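You operate a simulated robot arm through the tools that you are given. There is no shell and no other tool.

You run a simulated robot arm. Do the job below in one go: nothing can be reset, and whatever is moved stays where it is left.

## Task
Rewind the dished brown roll on the white winder without a streak.
Fine: first wipe just the rollers that bear more dots than the chart lets that tape bear; leave the roll on the black post and the other rolls alone.

The check looks at the end state, three seconds after you hand in, the way a careful person would. Anything else that was tipped, shoved, dropped, spilled or broken makes it a failure.

## Robot
A 6-joint arm with a three-finger gripper, fixed in place. Base frame: the origin is on the floor under the middle of its stand, x ahead of it, y to its left, z up. Units: m, degrees, N and s.
It reaches about 1.213 m from its shoulder. Its first joint turns from -166.0 to 166.0 degrees. Payload 4.89 kg.
The tool frame sits at the grasp point between the pads (the TCP): z along the fingers, y along the line on which they close. The tips reach 0.03 m beyond it. The gripper opens to 0.164 m; its body begins 0.125 m behind the TCP.
Orientation is that of the tool frame in the base frame, as a unit quaternion [x, y, z, w]. With the fingers straight down and closing along the base's y, the tool's x points along the base's -x, its y along +y and its z along -z.

## Interface
- The arm moves only by the tool arm_command. Its argument "plan" is a list that holds one entry, the list of rows, each a list of 7 numbers: the shift along the tool's x, y, z in m, then the turn, a rotation vector about the tool's x, y, z in degrees, then the gripper command, from -1 (fully open) to 1 (shut), values between in proportion. In form: [[[dx, dy, dz, ax, ay, az, fingers], ...]]. A call has 1 to 20 rows; each row shifts and turns the commanded pose from where the row before left it, along the tool's axes as they then stand. Rows are played at 5 a second. More than 0.05 m and 8.6 degrees between two rows, or a gripper value outside its range, and nothing of the call is played. Where a pose cannot be reached the arm comes as near as it can. A force on the tool above 40 N (or 10 N above the force at the start of the call, whichever is more), or a blocked arm, ends the call early, and 0.2 s more pass. The fingers move at their own pace (about 0.108 m/s each) and stop on an object; they squeeze with about 28 N. The grip force told is the motor's: it shows also when the fingers shut on nothing. Time passes only in rows, and 0.2 s behind the last, so rows that do not move let the fingers close. It gives the time, the measured TCP pose, the force on the tool (base axes), the opening and the grip force at its end, in the units of the frame above (readings bear some noise), with the torque about the TCP (base axes, N m) and any sound that the robot's microphone picked up, and new pictures: "views" is both (left out), scene, wrist or none.
- Cameras (640 x 400 px; columns grow to the right, rows downward): "scene" is fixed at [0.1973, 0.5027, 1.4157]; the picture's right is [-0.15, -0.99, 0.00], its down [-0.31, 0.05, -0.95] and it looks along [0.94, -0.14, -0.31] (base axes); focal length 214 px, centre (320, 200). "wrist" rides on the gripper at [0.076, -0.002, -0.152] in the tool frame; the picture's right is [0.02, 1.00, 0.00], its down [-0.88, 0.02, -0.47] and it looks along [-0.47, 0.01, 0.88] (tool axes); focal length 247 px, centre (320, 200). There is no depth. A picture from a camera that has moved, and an enlarged one, comes with that camera's place and axes in the base frame and with its lens. The place of the scene camera against the robot may be out by one fixed shift of up to 0.025 m in any direction.
- move_column(by): moves the trunk up (or, below 0, down) by that many m; the arm rides with it, the base frame stays. It gives what a move gives, with no picture.
- zoom(camera, box): a new picture of the part [left, top, right, bottom] of that camera's present view, enlarged. It takes no simulated time.
- close_job(): hands the job in; it is judged then, once.

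Places have to be worked out from the pictures, the camera data and where the tool is seen. Open the gripper and draw the arm clear of the work before you hand the job in, unless the task says otherwise.

The tools are called after "Emit:" as name(argument=value, ...) on one line, values as JSON. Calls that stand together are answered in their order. arm_command: Moves the arm, as the interface text tells. Its arguments: {"type":"object","properties":{"plan":{"type":"array"},"views":{"type":"string","enum":["both","scene","wrist","none"]}},"required":["plan"]} The other tools are called the same way: move_column (by) moves the trunk up or down; zoom (camera, box) takes an enlarged picture of a part of a camera's view; close_job () hands the job in.

At the start:

```text
clock: 0.0
eef_pos: [0.5007, 0.4059, 1.4008]
tool_rot: [-0.001, 1.0, 0.0, 0.0]
ft_force: [-1.0, 0.2, -0.8]
wrist_torque: [-0.02, 0.0, 0.01]
finger_gap: 0.1639
grip_force: 0.1
trunk travel left (down, up): [-0.125, 0.265]
```

scene: 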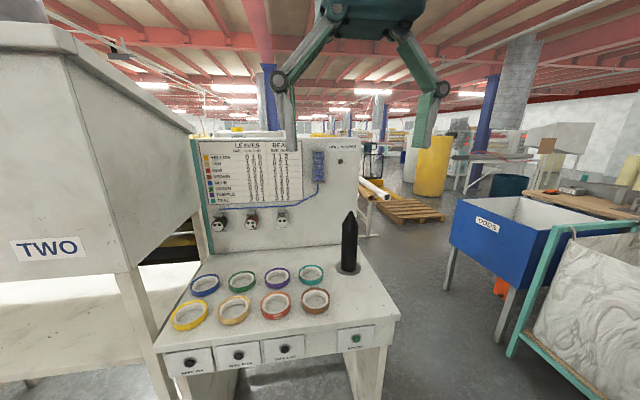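
wrist: 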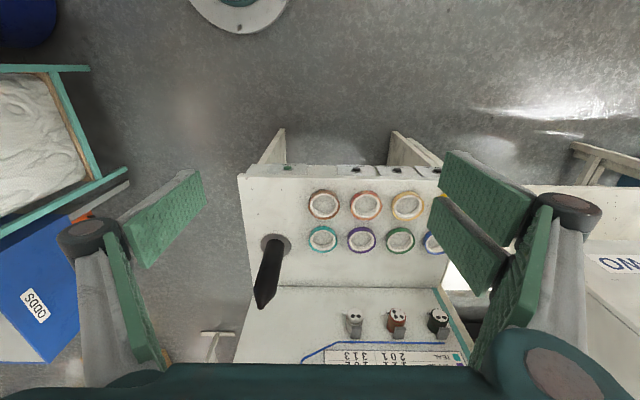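

The scene shows a winding bench with a chart, tape rolls, a black post and three roller units on the back panel. I zoom into the chart, the bench and the panel to read them.

Emit:
zoom(camera="scene", box=[190, 130, 310, 205])

Emit:
zoom(camera="scene", box=[200, 195, 300, 258])

Emit:
zoom(camera="scene", box=[150, 250, 410, 380])

Emit:
zoom(camera="scene", box=[290, 130, 370, 280])

Emit:
zoom(camera="wrist", box=[230, 120, 490, 370])

Emit:
zoom(camera="scene", box=[150, 320, 390, 385])

```text
5.33 times, centred on (250, 168) of scene
camera zoom: at [0.1973, 0.5027, 1.4157], right [-0.15, -0.99, 0.0], down [-0.31, 0.05, -0.95], along [0.94, -0.14, -0.31], focal length 1144 px, centre (693, 373)
```

zoom: 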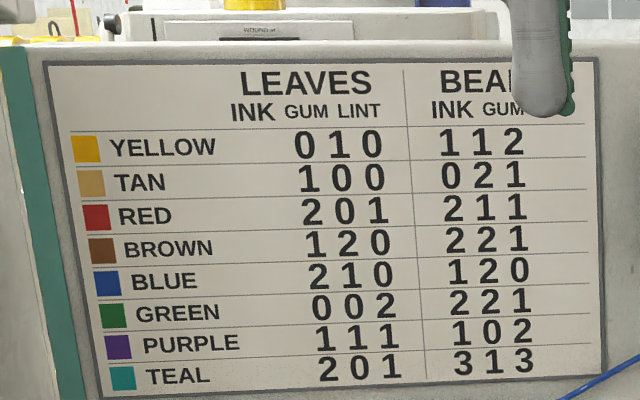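

```text
6.35 times, centred on (250, 226) of scene
camera zoom: at [0.1973, 0.5027, 1.4157], right [-0.15, -0.99, 0.0], down [-0.31, 0.05, -0.95], along [0.94, -0.14, -0.31], focal length 1362 px, centre (764, 32)
```

zoom: 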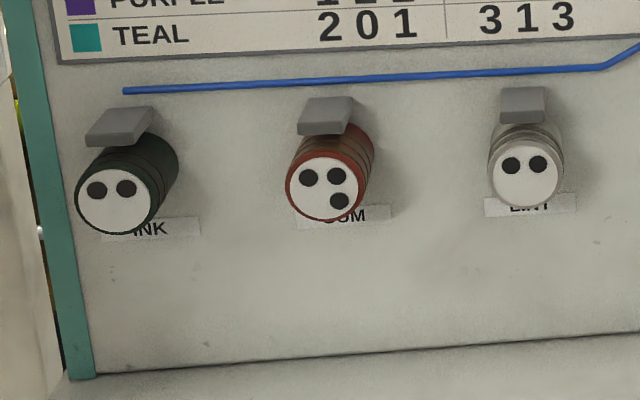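

```text
2.46 times, centred on (280, 315) of scene
camera zoom: at [0.1973, 0.5027, 1.4157], right [-0.15, -0.99, 0.0], down [-0.31, 0.05, -0.95], along [0.94, -0.14, -0.31], focal length 528 px, centre (418, -83)
```

zoom: 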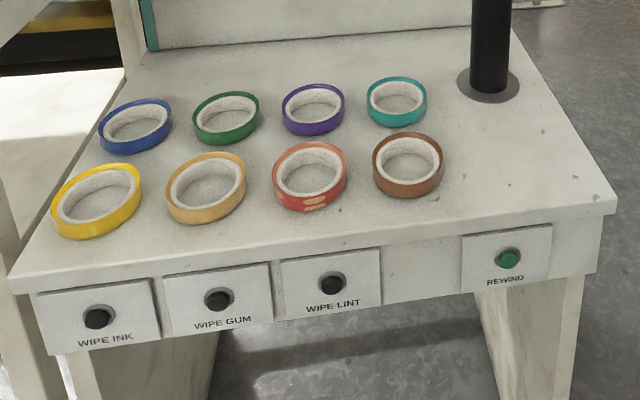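

```text
2.67 times, centred on (330, 205) of scene
camera zoom: at [0.1973, 0.5027, 1.4157], right [-0.15, -0.99, 0.0], down [-0.31, 0.05, -0.95], along [0.94, -0.14, -0.31], focal length 572 px, centre (293, 187)
```

zoom: 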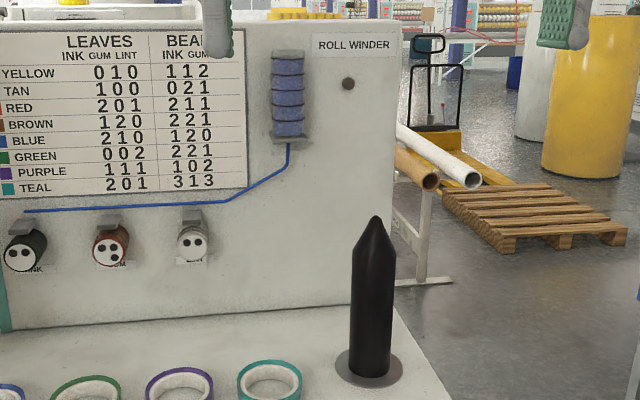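

```text
1.60 times, centred on (360, 245) of wrist
camera zoom: at [0.4239, 0.4041, 1.5517], right [-0.02, 1.0, 0.0], down [0.88, 0.02, 0.47], along [0.47, 0.01, -0.88], focal length 395 px, centre (256, 128)
```

zoom: 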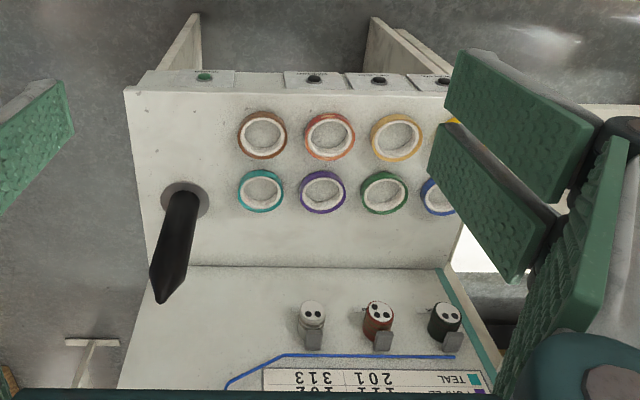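

```text
2.67 times, centred on (270, 352) of scene
camera zoom: at [0.1973, 0.5027, 1.4157], right [-0.15, -0.99, 0.0], down [-0.31, 0.05, -0.95], along [0.94, -0.14, -0.31], focal length 572 px, centre (453, -207)
```

zoom: 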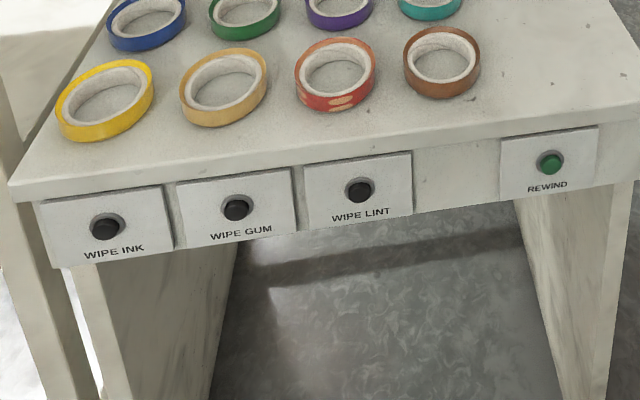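

Brown may bear ink 2, gum 2, lint 1, while the faces seem to show ink 2, gum 3, lint 2. I check these closely, along with the other details, before acting.

Emit:
zoom(camera="scene", box=[205, 205, 245, 230])

Emit:
zoom(camera="scene", box=[240, 205, 300, 242])

Emit:
zoom(camera="scene", box=[295, 260, 395, 322])

Emit:
zoom(camera="scene", box=[300, 130, 364, 210])

Emit:
zoom(camera="wrist", box=[290, 170, 450, 270])

Emit:
zoom(camera="wrist", box=[230, 120, 450, 180])

Emit:
zoom(camera="scene", box=[160, 100, 380, 160])

```text
16.00 times, centred on (225, 218) of scene
camera zoom: at [0.1973, 0.5027, 1.4157], right [-0.15, -0.99, 0.0], down [-0.31, 0.05, -0.95], along [0.94, -0.14, -0.31], focal length 3432 px, centre (1840, -80)
```

zoom: 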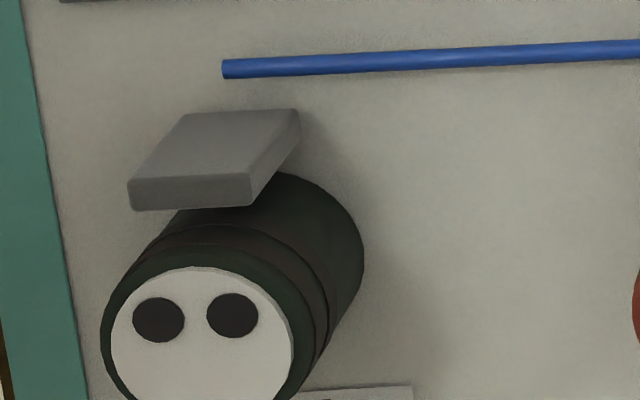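

```text
10.67 times, centred on (270, 224) of scene
camera zoom: at [0.1973, 0.5027, 1.4157], right [-0.15, -0.99, 0.0], down [-0.31, 0.05, -0.95], along [0.94, -0.14, -0.31], focal length 2288 px, centre (853, -51)
```

zoom: 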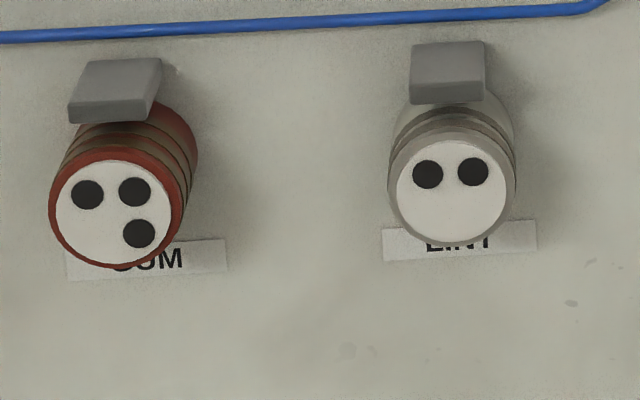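

```text
6.40 times, centred on (345, 291) of scene
camera zoom: at [0.1973, 0.5027, 1.4157], right [-0.15, -0.99, 0.0], down [-0.31, 0.05, -0.95], along [0.94, -0.14, -0.31], focal length 1373 px, centre (160, -382)
```

zoom: 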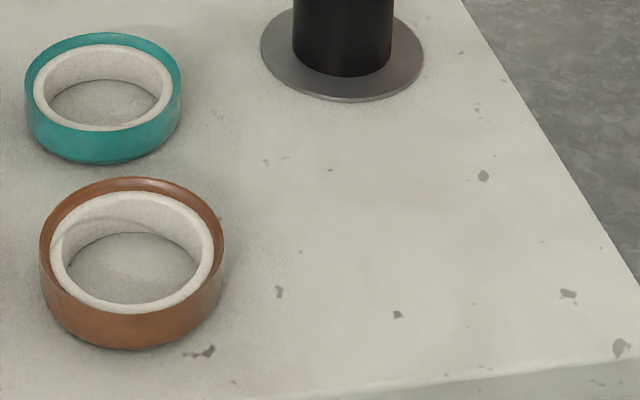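

```text
5.00 times, centred on (332, 170) of scene
camera zoom: at [0.1973, 0.5027, 1.4157], right [-0.15, -0.99, 0.0], down [-0.31, 0.05, -0.95], along [0.94, -0.14, -0.31], focal length 1072 px, centre (260, 350)
```

zoom: 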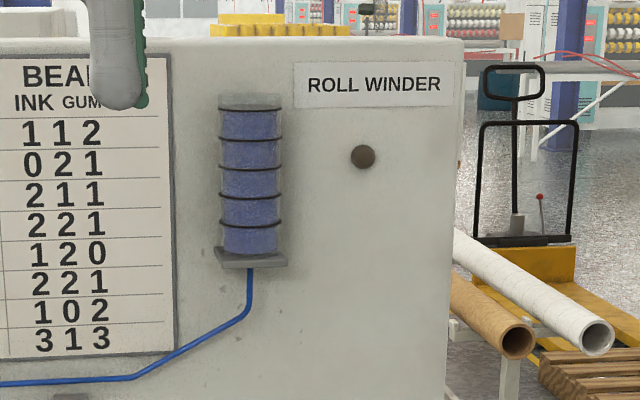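

```text
4.00 times, centred on (370, 220) of wrist
camera zoom: at [0.4239, 0.4041, 1.5517], right [-0.02, 1.0, 0.0], down [0.88, 0.02, 0.47], along [0.47, 0.01, -0.88], focal length 988 px, centre (120, 120)
```

zoom: 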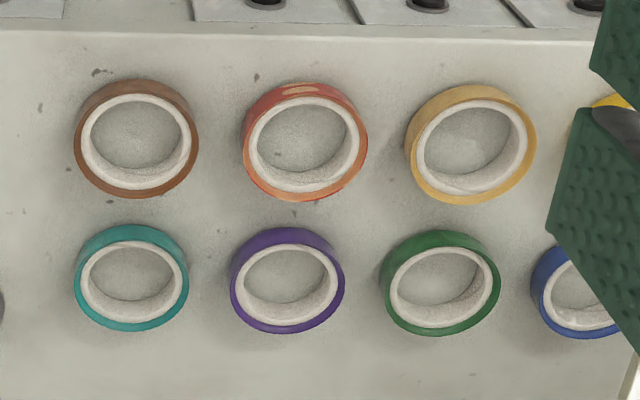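

```text
2.91 times, centred on (340, 150) of wrist
camera zoom: at [0.4239, 0.4041, 1.5517], right [-0.02, 1.0, 0.0], down [0.88, 0.02, 0.47], along [0.47, 0.01, -0.88], focal length 718 px, centre (262, 346)
```

zoom: 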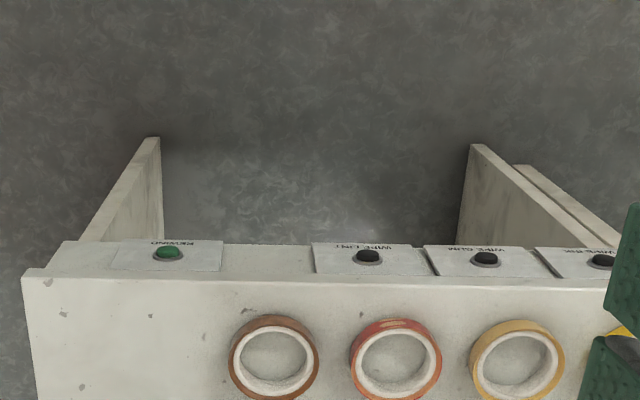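

```text
2.91 times, centred on (270, 130) of scene
camera zoom: at [0.1973, 0.5027, 1.4157], right [-0.15, -0.99, 0.0], down [-0.31, 0.05, -0.95], along [0.94, -0.14, -0.31], focal length 624 px, centre (466, 404)
```

zoom: 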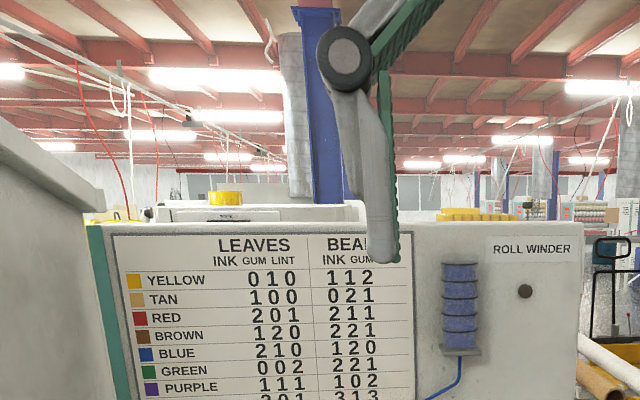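

The chart gives brown "bears" as 2/2/1 and the rollers show ink 2, gum 3, lint 2, so gum and lint need wiping and ink does not. First I shut the fingers in free space to see how their tips look, since I will press with them.

Emit:
arm_command(plan=[[[0, 0, 0, 0, 0, 0, 1], [0, 0, 0, 0, 0, 0, 1], [0, 0, 0, 0, 0, 0, 1], [0, 0, 0, 0, 0, 0, 1], [0, 0, 0, 0, 0, 0, 1], [0, 0, 0, 0, 0, 0, 1]]], views="both")

```text
clock: 1.4
eef_pos: [0.4995, 0.4051, 1.4007]
tool_rot: [0.0, 1.0, 0.0, 0.0]
ft_force: [0.7, 0.0, -1.3]
wrist_torque: [0.0, 0.0, -0.01]
finger_gap: 0.0
grip_force: 28.6
trunk travel left (down, up): [-0.125, 0.265]
camera wrist: at [0.4239, 0.4041, 1.5516], right [-0.02, 1.0, 0.0], down [0.88, 0.02, 0.47], along [0.47, 0.01, -0.88], focal length 247 px, centre (320, 200)
```

scene: 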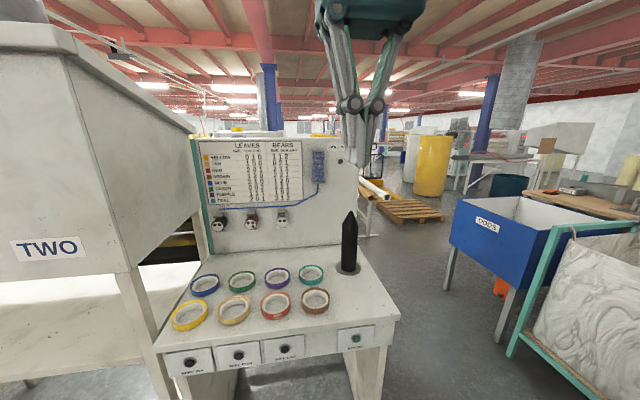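
wrist: 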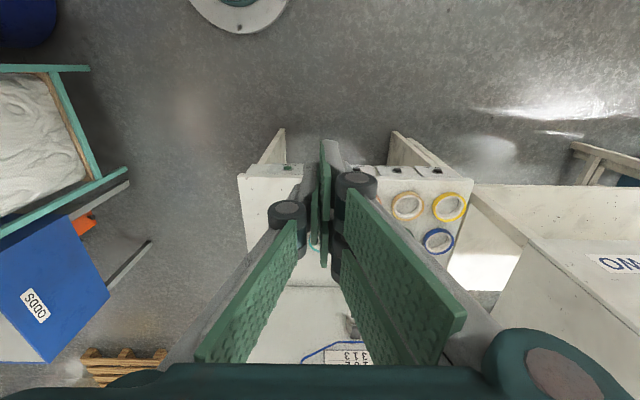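

Emit:
zoom(camera="scene", box=[290, 0, 450, 180])

Emit:
zoom(camera="wrist", box=[240, 120, 420, 300])

Emit:
zoom(camera="scene", box=[190, 130, 310, 205])

```text
2.22 times, centred on (370, 90) of scene
camera zoom: at [0.1973, 0.5027, 1.4157], right [-0.15, -0.99, 0.0], down [-0.31, 0.05, -0.95], along [0.94, -0.14, -0.31], focal length 477 px, centre (209, 444)
```

zoom: 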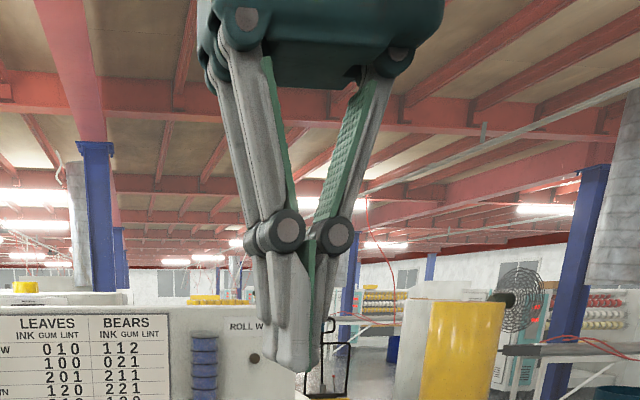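

```text
2.22 times, centred on (330, 210) of wrist
camera zoom: at [0.4239, 0.4041, 1.5516], right [-0.02, 1.0, 0.0], down [0.88, 0.02, 0.47], along [0.47, 0.01, -0.88], focal length 549 px, centre (298, 178)
```

zoom: 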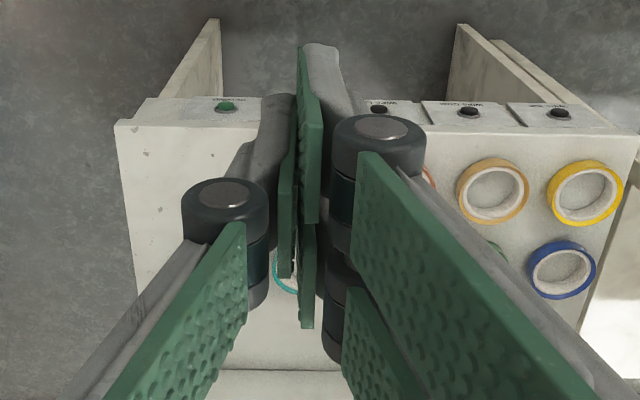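

```text
5.33 times, centred on (250, 168) of scene
camera zoom: at [0.1973, 0.5027, 1.4157], right [-0.15, -0.99, 0.0], down [-0.31, 0.05, -0.95], along [0.94, -0.14, -0.31], focal length 1144 px, centre (693, 373)
```

zoom: 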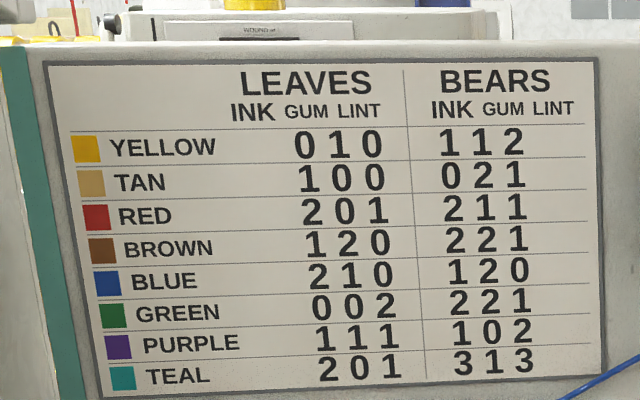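

The chart now reads fully: brown bears 2/2/1, as I took it. The shut fingers form a narrow tip, with the pair on +y and the thumb on -y. I move down in front of the bench for a closer look at the buttons.

Emit:
arm_command(plan=[[[0.004, 0.0135, 0.045, 0, 0, 0, 1], [0.004, 0.0135, 0.045, 0, 0, 0, 1], [0.004, 0.0135, 0.045, 0, 0, 0, 1], [0.004, 0.0135, 0.045, 0, 0, 0, 1], [0.004, 0.0135, 0.045, 0, 0, 0, 1], [0.004, 0.0135, 0.045, 0, 0, 0, 1], [0.004, 0.0135, 0.045, 0, 0, 0, 1], [0.004, 0.0135, 0.045, 0, 0, 0, 1], [0.004, 0.0135, 0.045, 0, 0, 0, 1], [0.004, 0.0135, 0.045, 0, 0, 0, 1]]], views="both")

```text
clock: 3.6
eef_pos: [0.4597, 0.5404, 0.9497]
tool_rot: [0.001, 1.0, 0.0, 0.0]
ft_force: [0.0, -1.4, 1.6]
wrist_torque: [0.26, -0.16, 0.02]
finger_gap: 0.0
grip_force: 28.4
trunk travel left (down, up): [-0.125, 0.265]
camera wrist: at [0.383, 0.539, 1.1005], right [-0.02, 1.0, 0.0], down [0.88, 0.02, 0.47], along [0.47, 0.01, -0.88], focal length 247 px, centre (320, 200)
```

scene: 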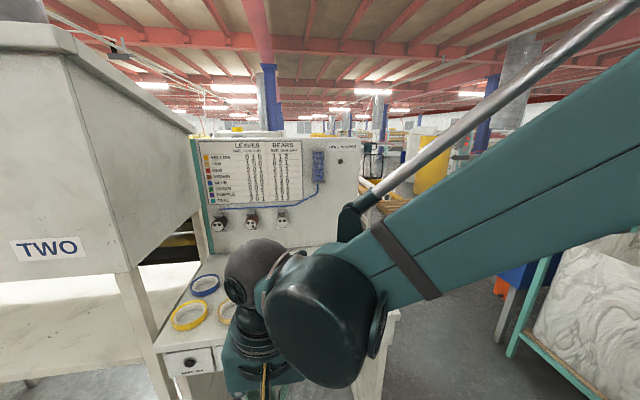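
wrist: 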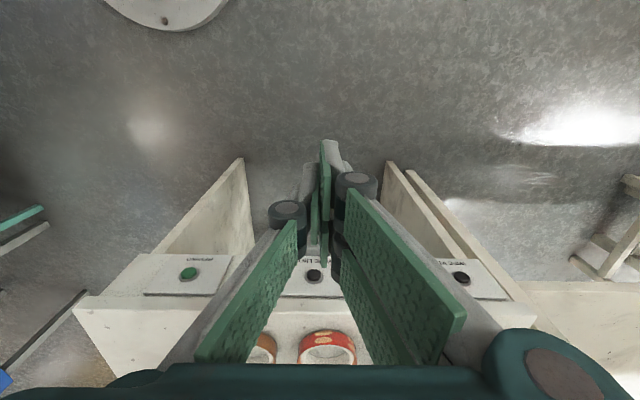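

Triangulating from the two wrist views puts the buttons near x≈0.723, z≈0.76, at y≈0.30 (rewind), 0.535 (lint), 0.672 (gum) and 0.81 (ink). The scene camera therefore seems to sit about 2 cm higher than stated. I tilt the hand forward to see the buttons face-on.

Emit:
arm_command(plan=[[[0, 0.011, 0, 0, -7.5, 0, 1], [0, 0.011, 0, 0, -7.5, 0, 1], [0, 0.011, 0, 0, -7.5, 0, 1], [0, 0.011, 0, 0, -7.5, 0, 1], [0, 0.011, 0, 0, -7.5, 0, 1], [0, 0.011, 0, 0, -7.5, 0, 1]]], views="both")

```text
clock: 5.0
eef_pos: [0.4651, 0.6054, 0.9484]
tool_rot: [0.0, 0.924, 0.0, 0.382]
ft_force: [8.1, 0.8, -3.1]
wrist_torque: [-0.12, 0.51, -0.12]
finger_gap: 0.0001
grip_force: 27.7
trunk travel left (down, up): [-0.125, 0.265]
camera wrist: at [0.3025, 0.604, 1.0019], right [-0.01, 1.0, -0.02], down [0.29, 0.02, 0.96], along [0.96, 0.01, -0.29], focal length 247 px, centre (320, 200)
```

scene: 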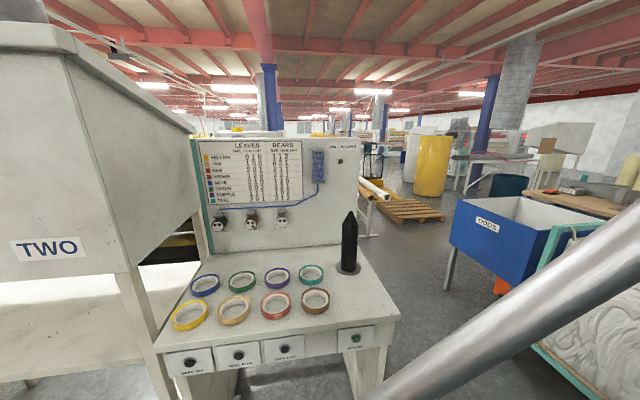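
wrist: 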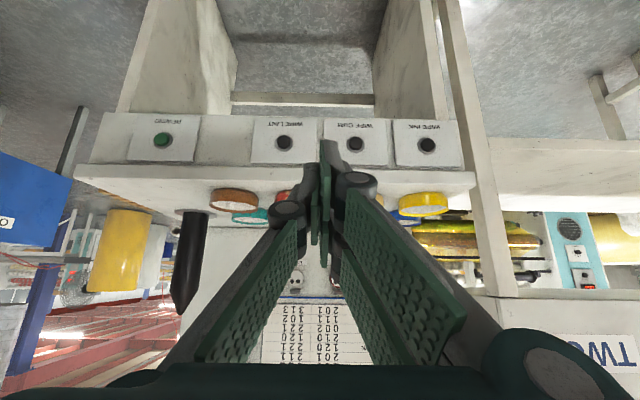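

The bench front is now seen face-on (the picture is upside down) and the button estimates agree to within a few mm. I zoom in to see the shape of the buttons and plates.

Emit:
zoom(camera="wrist", box=[240, 100, 400, 200])

Emit:
zoom(camera="wrist", box=[70, 90, 300, 310])

Emit:
zoom(camera="scene", box=[230, 330, 320, 386])

```text
4.00 times, centred on (320, 150) of wrist
camera zoom: at [0.3025, 0.604, 1.0019], right [-0.01, 1.0, -0.02], down [0.29, 0.02, 0.96], along [0.96, 0.01, -0.29], focal length 988 px, centre (320, 400)
```

zoom: 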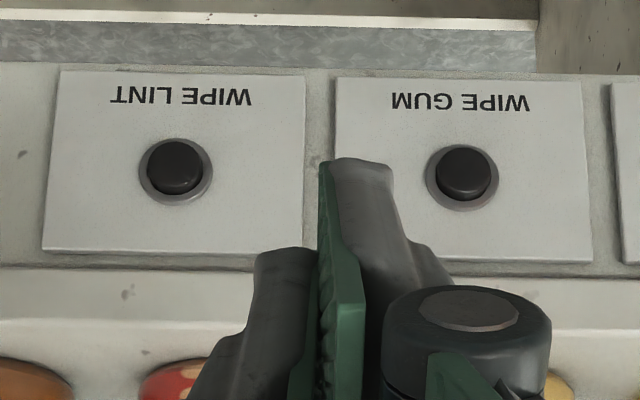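

```text
1.82 times, centred on (185, 200) of wrist
camera zoom: at [0.3025, 0.604, 1.0019], right [-0.01, 1.0, -0.02], down [0.29, 0.02, 0.96], along [0.96, 0.01, -0.29], focal length 449 px, centre (566, 200)
```

zoom: 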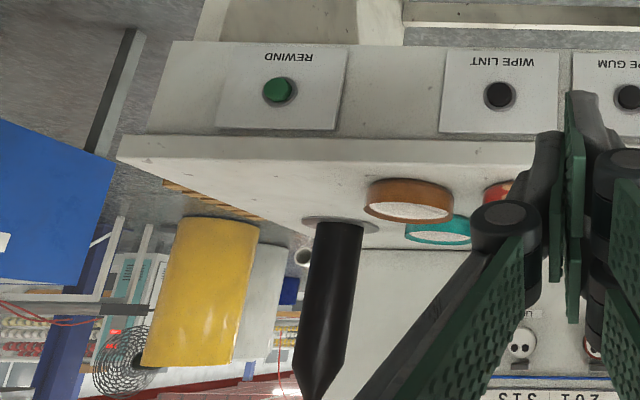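

```text
7.11 times, centred on (275, 358) of scene
camera zoom: at [0.1973, 0.5027, 1.4157], right [-0.15, -0.99, 0.0], down [-0.31, 0.05, -0.95], along [0.94, -0.14, -0.31], focal length 1525 px, centre (640, -924)
```

zoom: 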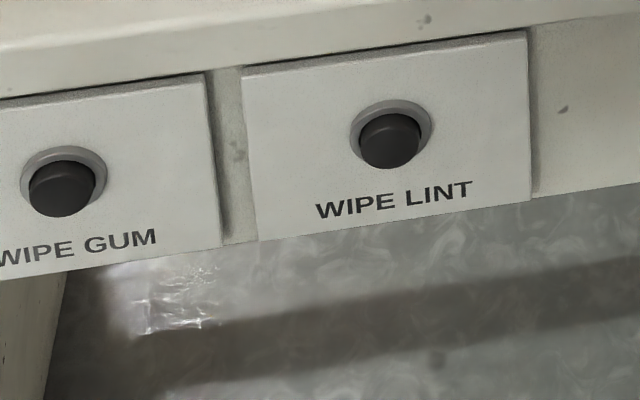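

The buttons stick out about 1–1.5 cm from their plates and are about 3 cm wide, so the shut fingers held level and pointing along +x will press them well. I level the hand and move it to about 7 cm in front of WIPE LINT.

Emit:
arm_command(plan=[[[0, 0, 0, 0, -7.5, 0, 1], [0, 0, 0, 0, -7.5, 0, 1], [0, 0, 0, 0, -7.5, 0, 1], [0, 0, 0, 0, -7.5, 0, 1], [0, 0, 0, 0, -7.5, 0, 1], [0, 0, 0, 0, -7.5, 0, 1], [0.0313, -0.0117, 0.025, 0, 0, 0, 1], [0.0313, -0.0117, 0.025, 0, 0, 0, 1], [0.0313, -0.0117, 0.025, 0, 0, 0, 1], [0.0313, -0.0117, 0.025, 0, 0, 0, 1], [0.0313, -0.0117, 0.025, 0, 0, 0, 1], [0.0313, -0.0117, 0.025, 0, 0, 0, 1], [0, 0, 0, 0, 0, 0, 1]]], views="both")

```text
clock: 7.8
eef_pos: [0.6455, 0.6495, 0.8646]
tool_rot: [0.001, 0.708, -0.001, 0.706]
ft_force: [-0.2, 0.0, 0.4]
wrist_torque: [0.0, 0.02, -0.03]
finger_gap: 0.0
grip_force: 27.8
out of reach, approached as far as the arm can: row 6, 7, 8, 9, 10, 11, 12
trunk travel left (down, up): [-0.125, 0.265]
camera wrist: at [0.4944, 0.649, 0.7866], right [0.0, 1.0, -0.02], down [-0.47, 0.02, 0.88], along [0.88, 0.01, 0.47], focal length 247 px, centre (320, 200)
```

scene: 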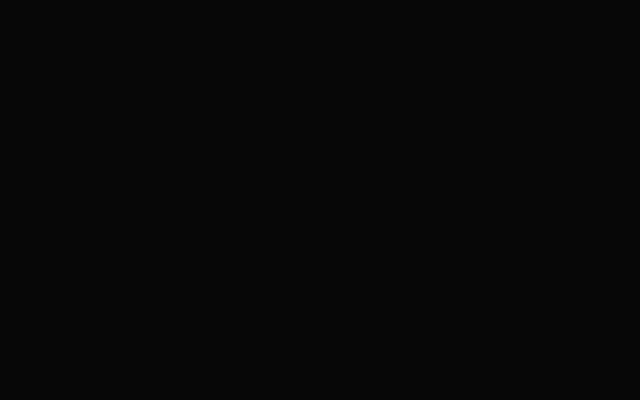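
wrist: 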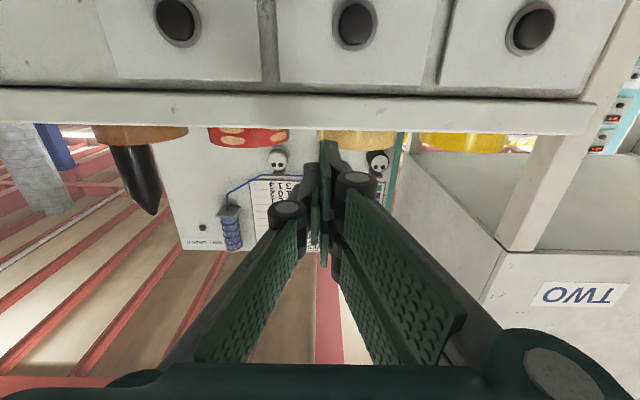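

The hand is level but stopped at (0.646, 0.650, 0.865), short of the commanded point, because the arm reported out of reach. It is touching nothing. I test with a small sideways step to see how the arm responds from here.

Emit:
arm_command(plan=[[[0, -0.01, 0, 0, 0, 0, 1], [0, -0.01, 0, 0, 0, 0, 1]]], views="none")

```text
clock: 8.4
eef_pos: [0.6539, 0.6406, 0.8725]
tool_rot: [0.002, 0.707, -0.002, 0.707]
ft_force: [0.5, 0.9, 0.0]
wrist_torque: [0.04, -0.05, 0.01]
finger_gap: 0.0
grip_force: 28.6
out of reach, approached as far as the arm can: row 1, 2
trunk travel left (down, up): [-0.125, 0.265]
```

The reach limit seems to come from holding the hand fully level this low, while a nose-down tilt was fine earlier. I tilt back to 60° from vertical, so that the upper pair fingertip leads, and move in front of WIPE LINT.

Emit:
arm_command(plan=[[[0, 0, 0, 0, 7.5, 0, 1], [0, 0, 0, 0, 7.5, 0, 1], [0, 0, 0, 0, 7.5, 0, 1], [0, 0, 0, 0, 7.5, 0, 1], [0, 0, 0, 0, 0, 0, 1]]], views="both")

```text
clock: 9.6
eef_pos: [0.6545, 0.6392, 0.8712]
tool_rot: [0.0, 0.867, 0.0, 0.499]
ft_force: [-0.5, 1.2, 0.6]
wrist_torque: [-0.04, 0.0, -0.02]
finger_gap: 0.0
grip_force: 28.2
trunk travel left (down, up): [-0.125, 0.265]
camera wrist: at [0.4844, 0.6388, 0.8807], right [-0.01, 1.0, -0.02], down [0.03, 0.02, 1.0], along [1.0, 0.01, -0.03], focal length 247 px, centre (320, 200)
```

scene: 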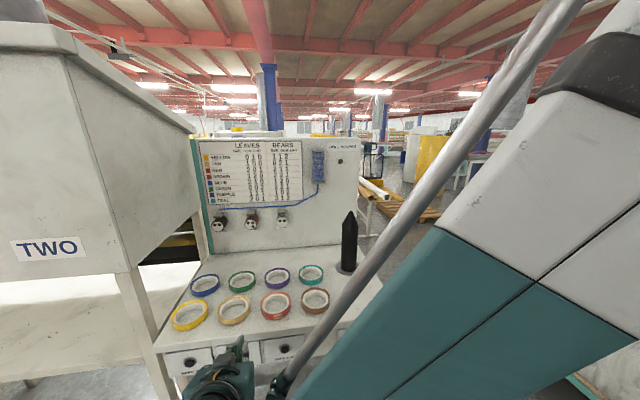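
wrist: 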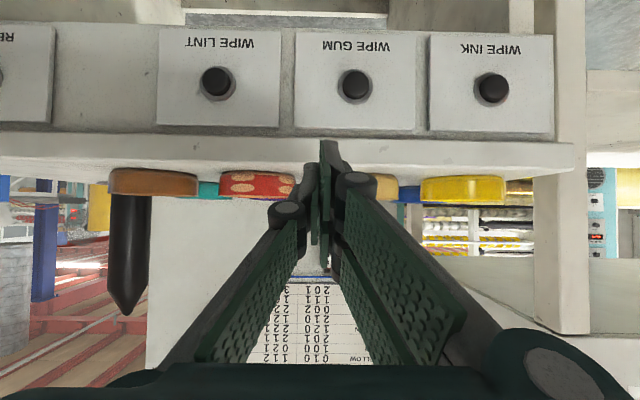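

At 60° tilt the arm follows exactly again, and WIPE LINT re-measures at (0.7235, 0.537, 0.760). I move to a pre-press point about 6 cm in front of it.

Emit:
arm_command(plan=[[[0.0234, -0.0222, 0.0055, 0, 0, 0, 1], [0.0234, -0.0222, 0.0055, 0, 0, 0, 1], [0.0234, -0.0222, 0.0055, 0, 0, 0, 1], [0.0234, -0.0222, 0.0055, 0, 0, 0, 1], [0.0234, -0.0222, 0.0055, 0, 0, 0, 1], [0, 0, 0, 0, 0, 0, 1]]], views="both")

```text
clock: 11.0
eef_pos: [0.6328, 0.5661, 0.796]
tool_rot: [0.0, 0.866, 0.0, 0.5]
ft_force: [0.2, -0.9, -0.5]
wrist_torque: [0.02, 0.01, 0.0]
finger_gap: 0.0001
grip_force: 27.1
out of reach, approached as far as the arm can: row 4, 5
trunk travel left (down, up): [-0.125, 0.265]
camera wrist: at [0.4628, 0.5654, 0.8044], right [-0.01, 1.0, -0.02], down [0.03, 0.02, 1.0], along [1.0, 0.01, -0.03], focal length 247 px, centre (320, 200)
```

scene: 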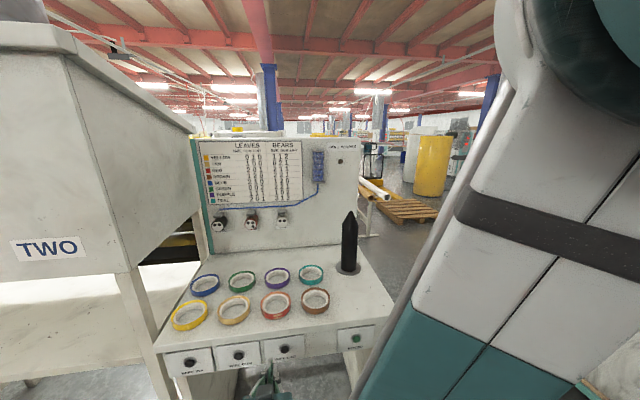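
wrist: 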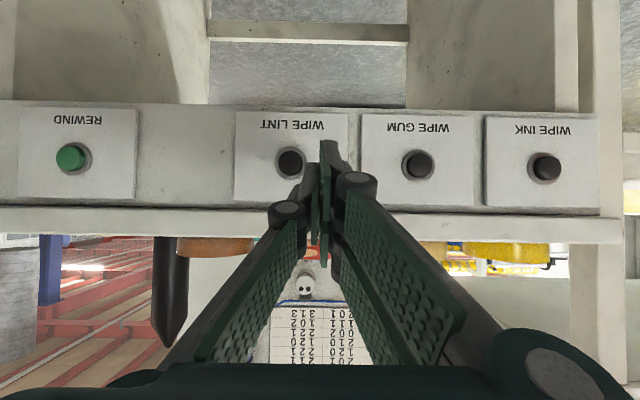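

The arm stops at (0.633, 0.566, 0.796), again at a limit on the low, near side, since the leftover error points inward and down. Lowering the trunk should put this region higher relative to the shoulder, and the fingertips are 5 cm clear of the bench front, so I lower it.

Emit:
move_column(by=-0.12)

```text
clock: 12.5
eef_pos: [0.6322, 0.5667, 0.6753]
tool_rot: [0.0, 0.866, 0.0, 0.5]
ft_force: [0.3, 0.6, 0.1]
wrist_torque: [0.02, 0.02, 0.0]
finger_gap: 0.0
grip_force: 27.7
trunk travel left (down, up): [-0.005, 0.385]
```

The trunk lowered cleanly and the tool is now at z=0.675. I now raise it and shift to the pre-press point (0.62, 0.528, 0.756).

Emit:
arm_command(plan=[[[-0.0213, -0.0129, -0.0169, 0, 0, 0, 1], [-0.0213, -0.0129, -0.0169, 0, 0, 0, 1], [-0.0213, -0.0129, -0.0169, 0, 0, 0, 1], [0, 0, 0, 0, 0, 0, 1]]], views="both")

```text
clock: 13.5
eef_pos: [0.62, 0.5271, 0.7558]
tool_rot: [0.0, 0.866, 0.0, 0.5]
ft_force: [-0.7, -0.5, 0.1]
wrist_torque: [-0.01, -0.03, -0.05]
finger_gap: 0.0
grip_force: 28.1
trunk travel left (down, up): [-0.005, 0.385]
camera wrist: at [0.45, 0.5259, 0.7646], right [-0.01, 1.0, -0.02], down [0.03, 0.02, 1.0], along [1.0, 0.01, -0.03], focal length 247 px, centre (320, 200)
```

scene: 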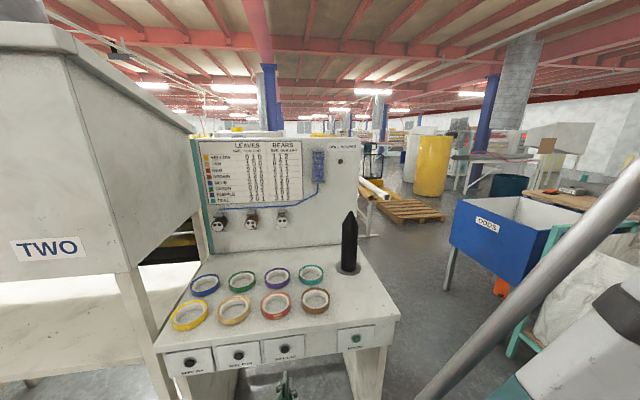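
wrist: 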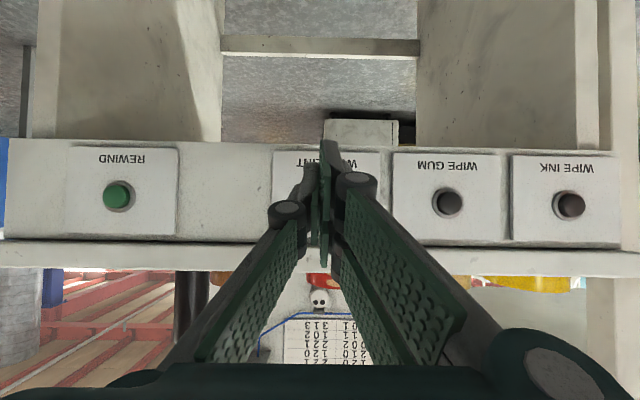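

The pose is reached and the re-measured buttons agree at z≈0.758. I advance in +x to just before contact with WIPE LINT, then slowly press a little further.

Emit:
arm_command(plan=[[[-0.006, 0, 0.0104, 0, 0, 0, 1], [-0.006, 0, 0.0104, 0, 0, 0, 1], [-0.006, 0, 0.0104, 0, 0, 0, 1], [-0.006, 0, 0.0104, 0, 0, 0, 1], [-0.003, 0, 0.0052, 0, 0, 0, 1], [-0.0015, 0, 0.0026, 0, 0, 0, 1], [-0.0015, 0, 0.0026, 0, 0, 0, 1], [-0.0015, 0, 0.0026, 0, 0, 0, 1], [-0.0015, 0, 0.0026, 0, 0, 0, 1]]], views="both")

```text
clock: 15.5
eef_pos: [0.6887, 0.5281, 0.7562]
tool_rot: [0.0, 0.866, 0.0, 0.5]
ft_force: [-1.2, 0.0, -0.5]
wrist_torque: [0.01, -0.06, -0.02]
finger_gap: 0.0001
grip_force: 28.0
trunk travel left (down, up): [-0.005, 0.385]
camera wrist: at [0.5163, 0.5269, 0.7655], right [-0.01, 1.0, -0.02], down [0.03, 0.02, 1.0], along [1.0, 0.01, -0.03], focal length 247 px, centre (320, 200)
```

scene: 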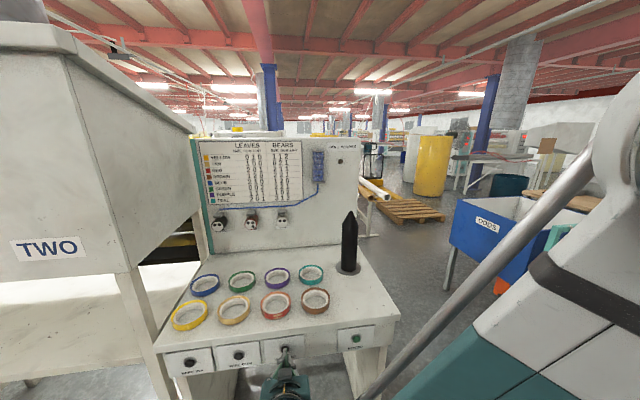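
wrist: 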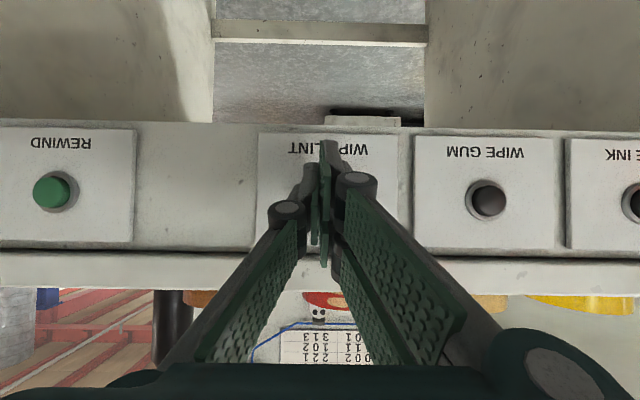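

The tool is at x=0.689 with no contact force yet. I zoom in to see how close the finger is to the button and where it will hit.

Emit:
zoom(camera="scene", box=[240, 320, 340, 382])

Emit:
zoom(camera="wrist", box=[250, 120, 390, 270])

```text
6.40 times, centred on (290, 351) of scene
camera zoom: at [0.1973, 0.5027, 1.4157], right [-0.15, -0.99, 0.0], down [-0.31, 0.05, -0.95], along [0.94, -0.14, -0.31], focal length 1373 px, centre (512, -766)
```

zoom: 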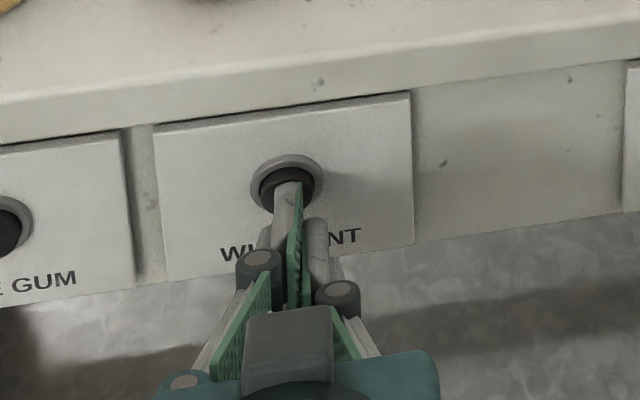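

```text
2.67 times, centred on (320, 195) of wrist
camera zoom: at [0.5163, 0.5269, 0.7655], right [-0.01, 1.0, -0.02], down [0.03, 0.02, 1.0], along [1.0, 0.01, -0.03], focal length 659 px, centre (320, 213)
```

zoom: 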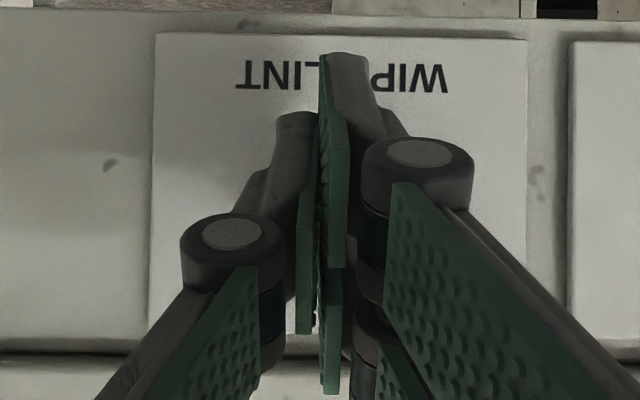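

The upper fingertip is lined up right at the button. I press on slowly, watching the force and any sound.

Emit:
arm_command(plan=[[[-0.0015, 0, 0.0026, 0, 0, 0, 1], [-0.0015, 0, 0.0026, 0, 0, 0, 1], [-0.0015, 0, 0.0026, 0, 0, 0, 1]]], views="scene")

Emit:
zoom(camera="scene", box=[205, 130, 325, 242])

```text
clock: 16.3
eef_pos: [0.6957, 0.5273, 0.7567]
tool_rot: [0.0, 0.866, 0.0, 0.499]
ft_force: [-29.5, -1.6, 1.8]
wrist_torque: [0.01, -0.41, 0.01]
finger_gap: 0.0
grip_force: 28.2
trunk travel left (down, up): [-0.005, 0.385]
heard: click
```

scene: 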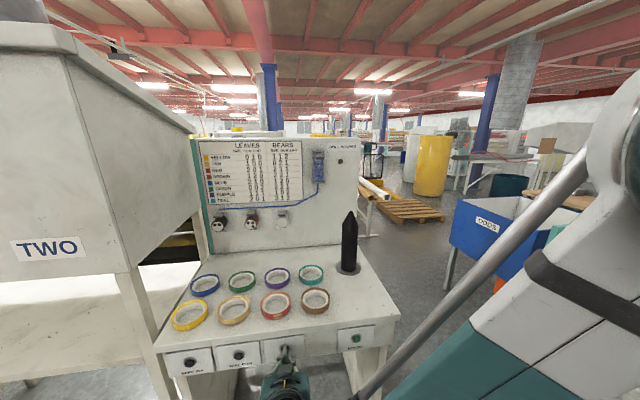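

```text
3.57 times, centred on (265, 186) of scene
camera zoom: at [0.1973, 0.5027, 1.4157], right [-0.15, -0.99, 0.0], down [-0.31, 0.05, -0.95], along [0.94, -0.14, -0.31], focal length 766 px, centre (516, 250)
```

zoom: 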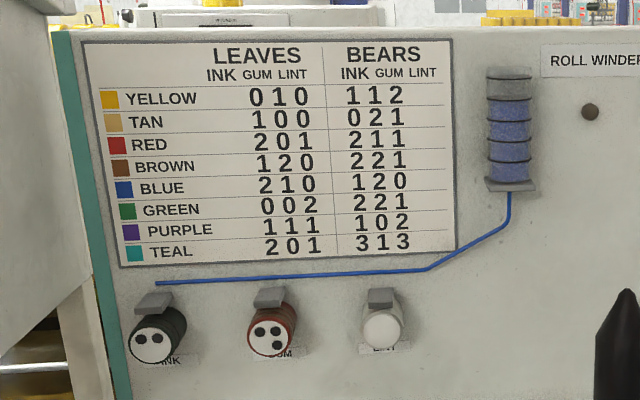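

A click came at about 30 N: the lint roller's face is now clean and the cleaning fluid dropped one band. I back off and slide over to in front of WIPE GUM (y≈0.671).

Emit:
arm_command(plan=[[[0.0075, 0, -0.013, 0, 0, 0, 1], [0.0125, 0, -0.0217, 0, 0, 0, 1], [0.0125, 0, -0.0217, 0, 0, 0, 1], [0, 0.034, 0, 0, 0, 0, 1], [0, 0.034, 0, 0, 0, 0, 1], [0, 0.034, 0, 0, 0, 0, 1], [0, 0.034, 0, 0, 0, 0, 1], [0, 0, 0, 0, 0, 0, 1]]], views="both")

Emit:
zoom(camera="scene", box=[205, 130, 325, 242])

Emit:
zoom(camera="wrist", box=[100, 120, 450, 270])

```text
clock: 18.1
eef_pos: [0.633, 0.6649, 0.7565]
tool_rot: [0.001, 0.866, -0.001, 0.5]
ft_force: [0.0, -0.3, 0.6]
wrist_torque: [0.04, 0.01, 0.09]
finger_gap: 0.0
grip_force: 28.0
trunk travel left (down, up): [-0.005, 0.385]
camera wrist: at [0.4618, 0.6629, 0.7648], right [-0.01, 1.0, -0.02], down [0.03, 0.02, 1.0], along [1.0, 0.01, -0.03], focal length 247 px, centre (320, 200)
```

scene: 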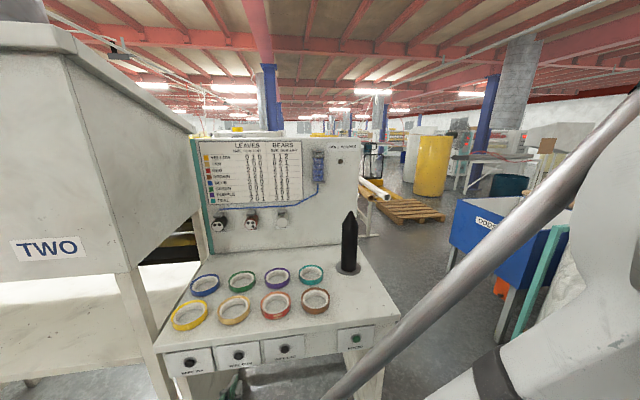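
wrist: 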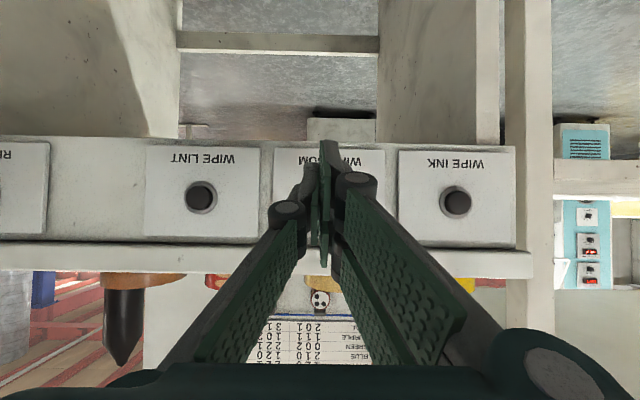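

```text
3.57 times, centred on (265, 186) of scene
camera zoom: at [0.1973, 0.5027, 1.4157], right [-0.15, -0.99, 0.0], down [-0.31, 0.05, -0.95], along [0.94, -0.14, -0.31], focal length 766 px, centre (516, 250)
```

zoom: 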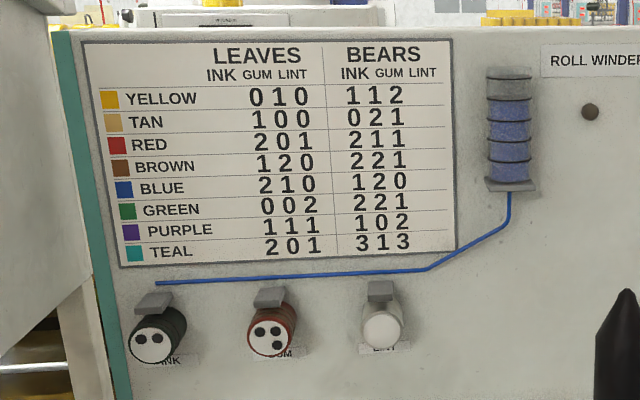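

```text
1.83 times, centred on (275, 195) of wrist
camera zoom: at [0.4618, 0.6629, 0.7648], right [-0.01, 1.0, -0.02], down [0.03, 0.02, 1.0], along [1.0, 0.01, -0.03], focal length 452 px, centre (402, 209)
```

zoom: 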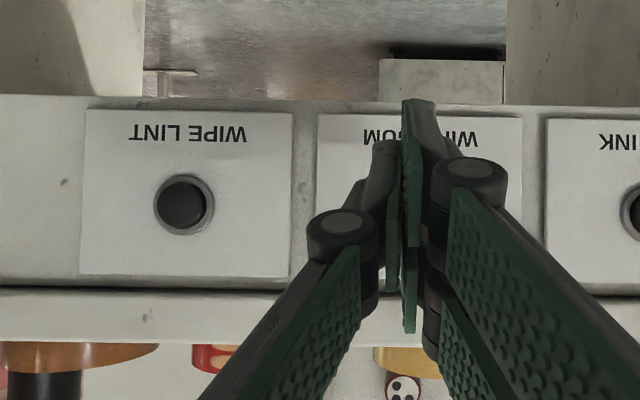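

Only the lint dots are gone; ink 2 and gum 3 are unchanged, and the gum button lies midway between LINT and INK at y≈0.673, in line with my fingertip. I press WIPE GUM the same way.

Emit:
arm_command(plan=[[[-0.0065, 0, 0.01126, 0, 0, 0, 1], [-0.0065, 0, 0.01126, 0, 0, 0, 1], [-0.0065, 0, 0.01126, 0, 0, 0, 1], [-0.0065, 0, 0.01126, 0, 0, 0, 1], [-0.0015, 0, 0.0026, 0, 0, 0, 1], [-0.0015, 0, 0.0026, 0, 0, 0, 1], [-0.0015, 0, 0.0026, 0, 0, 0, 1]]], views="scene")

Emit:
zoom(camera="scene", box=[205, 130, 325, 242])

Emit:
zoom(camera="scene", box=[180, 320, 300, 395])

```text
clock: 19.7
eef_pos: [0.6912, 0.6637, 0.7561]
tool_rot: [-0.001, 0.866, 0.001, 0.501]
ft_force: [-8.8, -2.2, -1.4]
wrist_torque: [0.04, -0.09, -0.03]
finger_gap: 0.0
grip_force: 27.5
trunk travel left (down, up): [-0.005, 0.385]
heard: click
```

scene: 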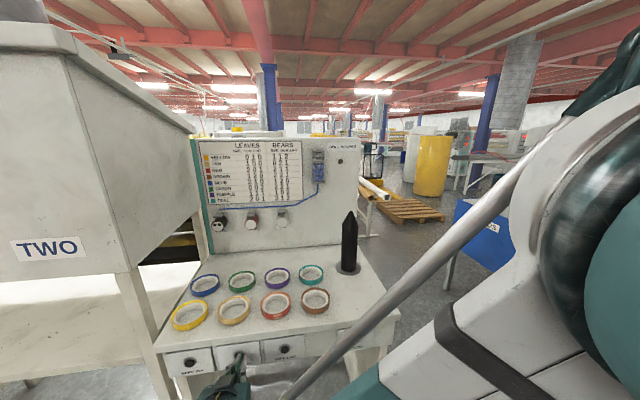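

```text
3.57 times, centred on (265, 186) of scene
camera zoom: at [0.1973, 0.5027, 1.4157], right [-0.15, -0.99, 0.0], down [-0.31, 0.05, -0.95], along [0.94, -0.14, -0.31], focal length 766 px, centre (516, 250)
```

zoom: 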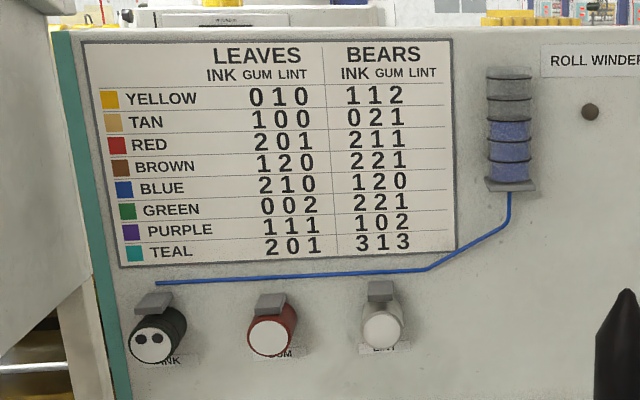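

```text
5.33 times, centred on (240, 358) of scene
camera zoom: at [0.1973, 0.5027, 1.4157], right [-0.15, -0.99, 0.0], down [-0.31, 0.05, -0.95], along [0.94, -0.14, -0.31], focal length 1144 px, centre (747, -640)
```

zoom: 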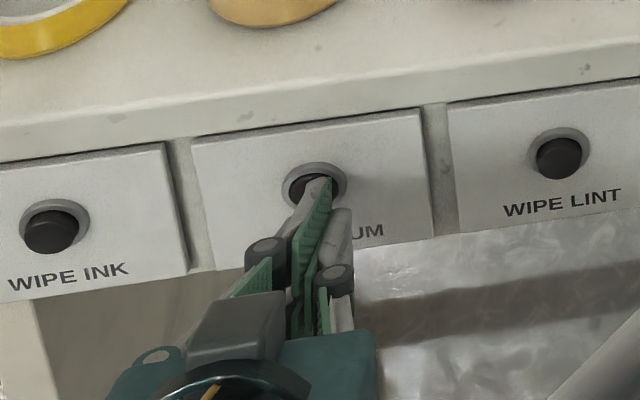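

Gum now shows zero dots too, ink still shows its allowed two, and three fluid bands remain, so the wiping is done. I back off, rise and return the hand to pointing straight down, heading toward the brown roll.

Emit:
arm_command(plan=[[[0.01125, 0, -0.0195, 0, 0, 0, 1], [0.01125, 0, -0.0195, 0, 0, 0, 1], [0.01125, 0, -0.0195, 0, 0, 0, 1], [0.01125, 0, -0.0195, 0, 0, 0, 1], [-0.0416, 0, -0.024, 0, 0, 0, 1], [-0.0416, 0, -0.024, 0, 0, 0, 1], [-0.0416, 0, -0.024, 0, 0, 0, 1], [-0.0416, 0, -0.024, 0, 0, 0, 1], [-0.0416, 0, -0.024, 0, 0, 0, 1], [-0.0416, 0, -0.024, 0, 0, 0, 1], [0, -0.025, 0, 0, 7.5, 0, 1], [0, -0.025, 0, 0, 7.5, 0, 1], [0, -0.025, 0, 0, 7.5, 0, 1], [0, -0.025, 0, 0, 7.5, 0, 1], [0, -0.025, 0, 0, 7.5, 0, 1], [0, -0.025, 0, 0, 7.5, 0, 1], [0, -0.025, 0, 0, 7.5, 0, 1], [0, -0.025, 0, 0, 7.5, 0, 1], [0, 0, 0, 0, 0, 0, 1]]], views="both")

```text
clock: 23.7
eef_pos: [0.6014, 0.4642, 1.0445]
tool_rot: [0.0, 1.0, -0.001, -0.001]
ft_force: [0.0, 0.1, 0.2]
wrist_torque: [-0.13, -0.11, 0.01]
finger_gap: 0.0
grip_force: 28.3
trunk travel left (down, up): [-0.005, 0.385]
camera wrist: at [0.526, 0.4636, 1.1951], right [-0.02, 1.0, 0.0], down [0.88, 0.02, 0.47], along [0.47, 0.01, -0.88], focal length 247 px, centre (320, 200)
```

scene: 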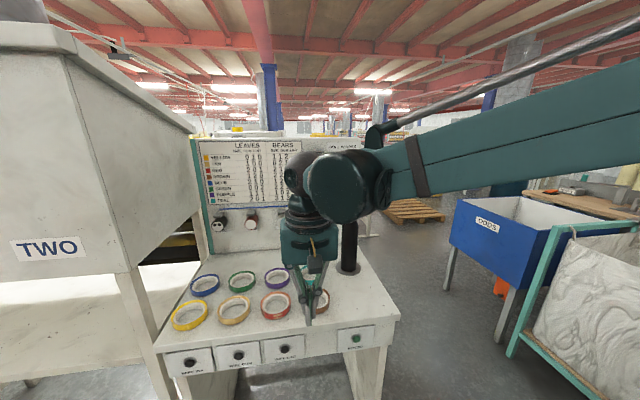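
wrist: 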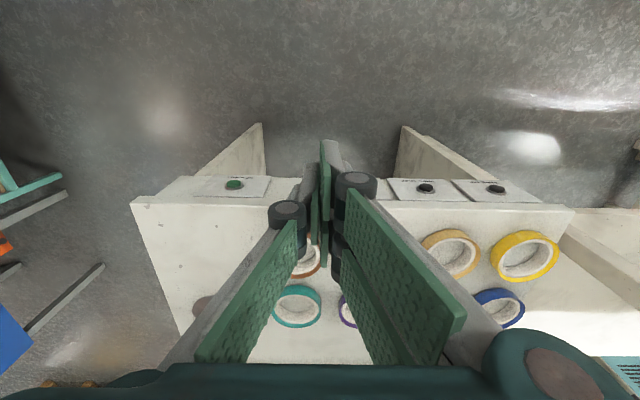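

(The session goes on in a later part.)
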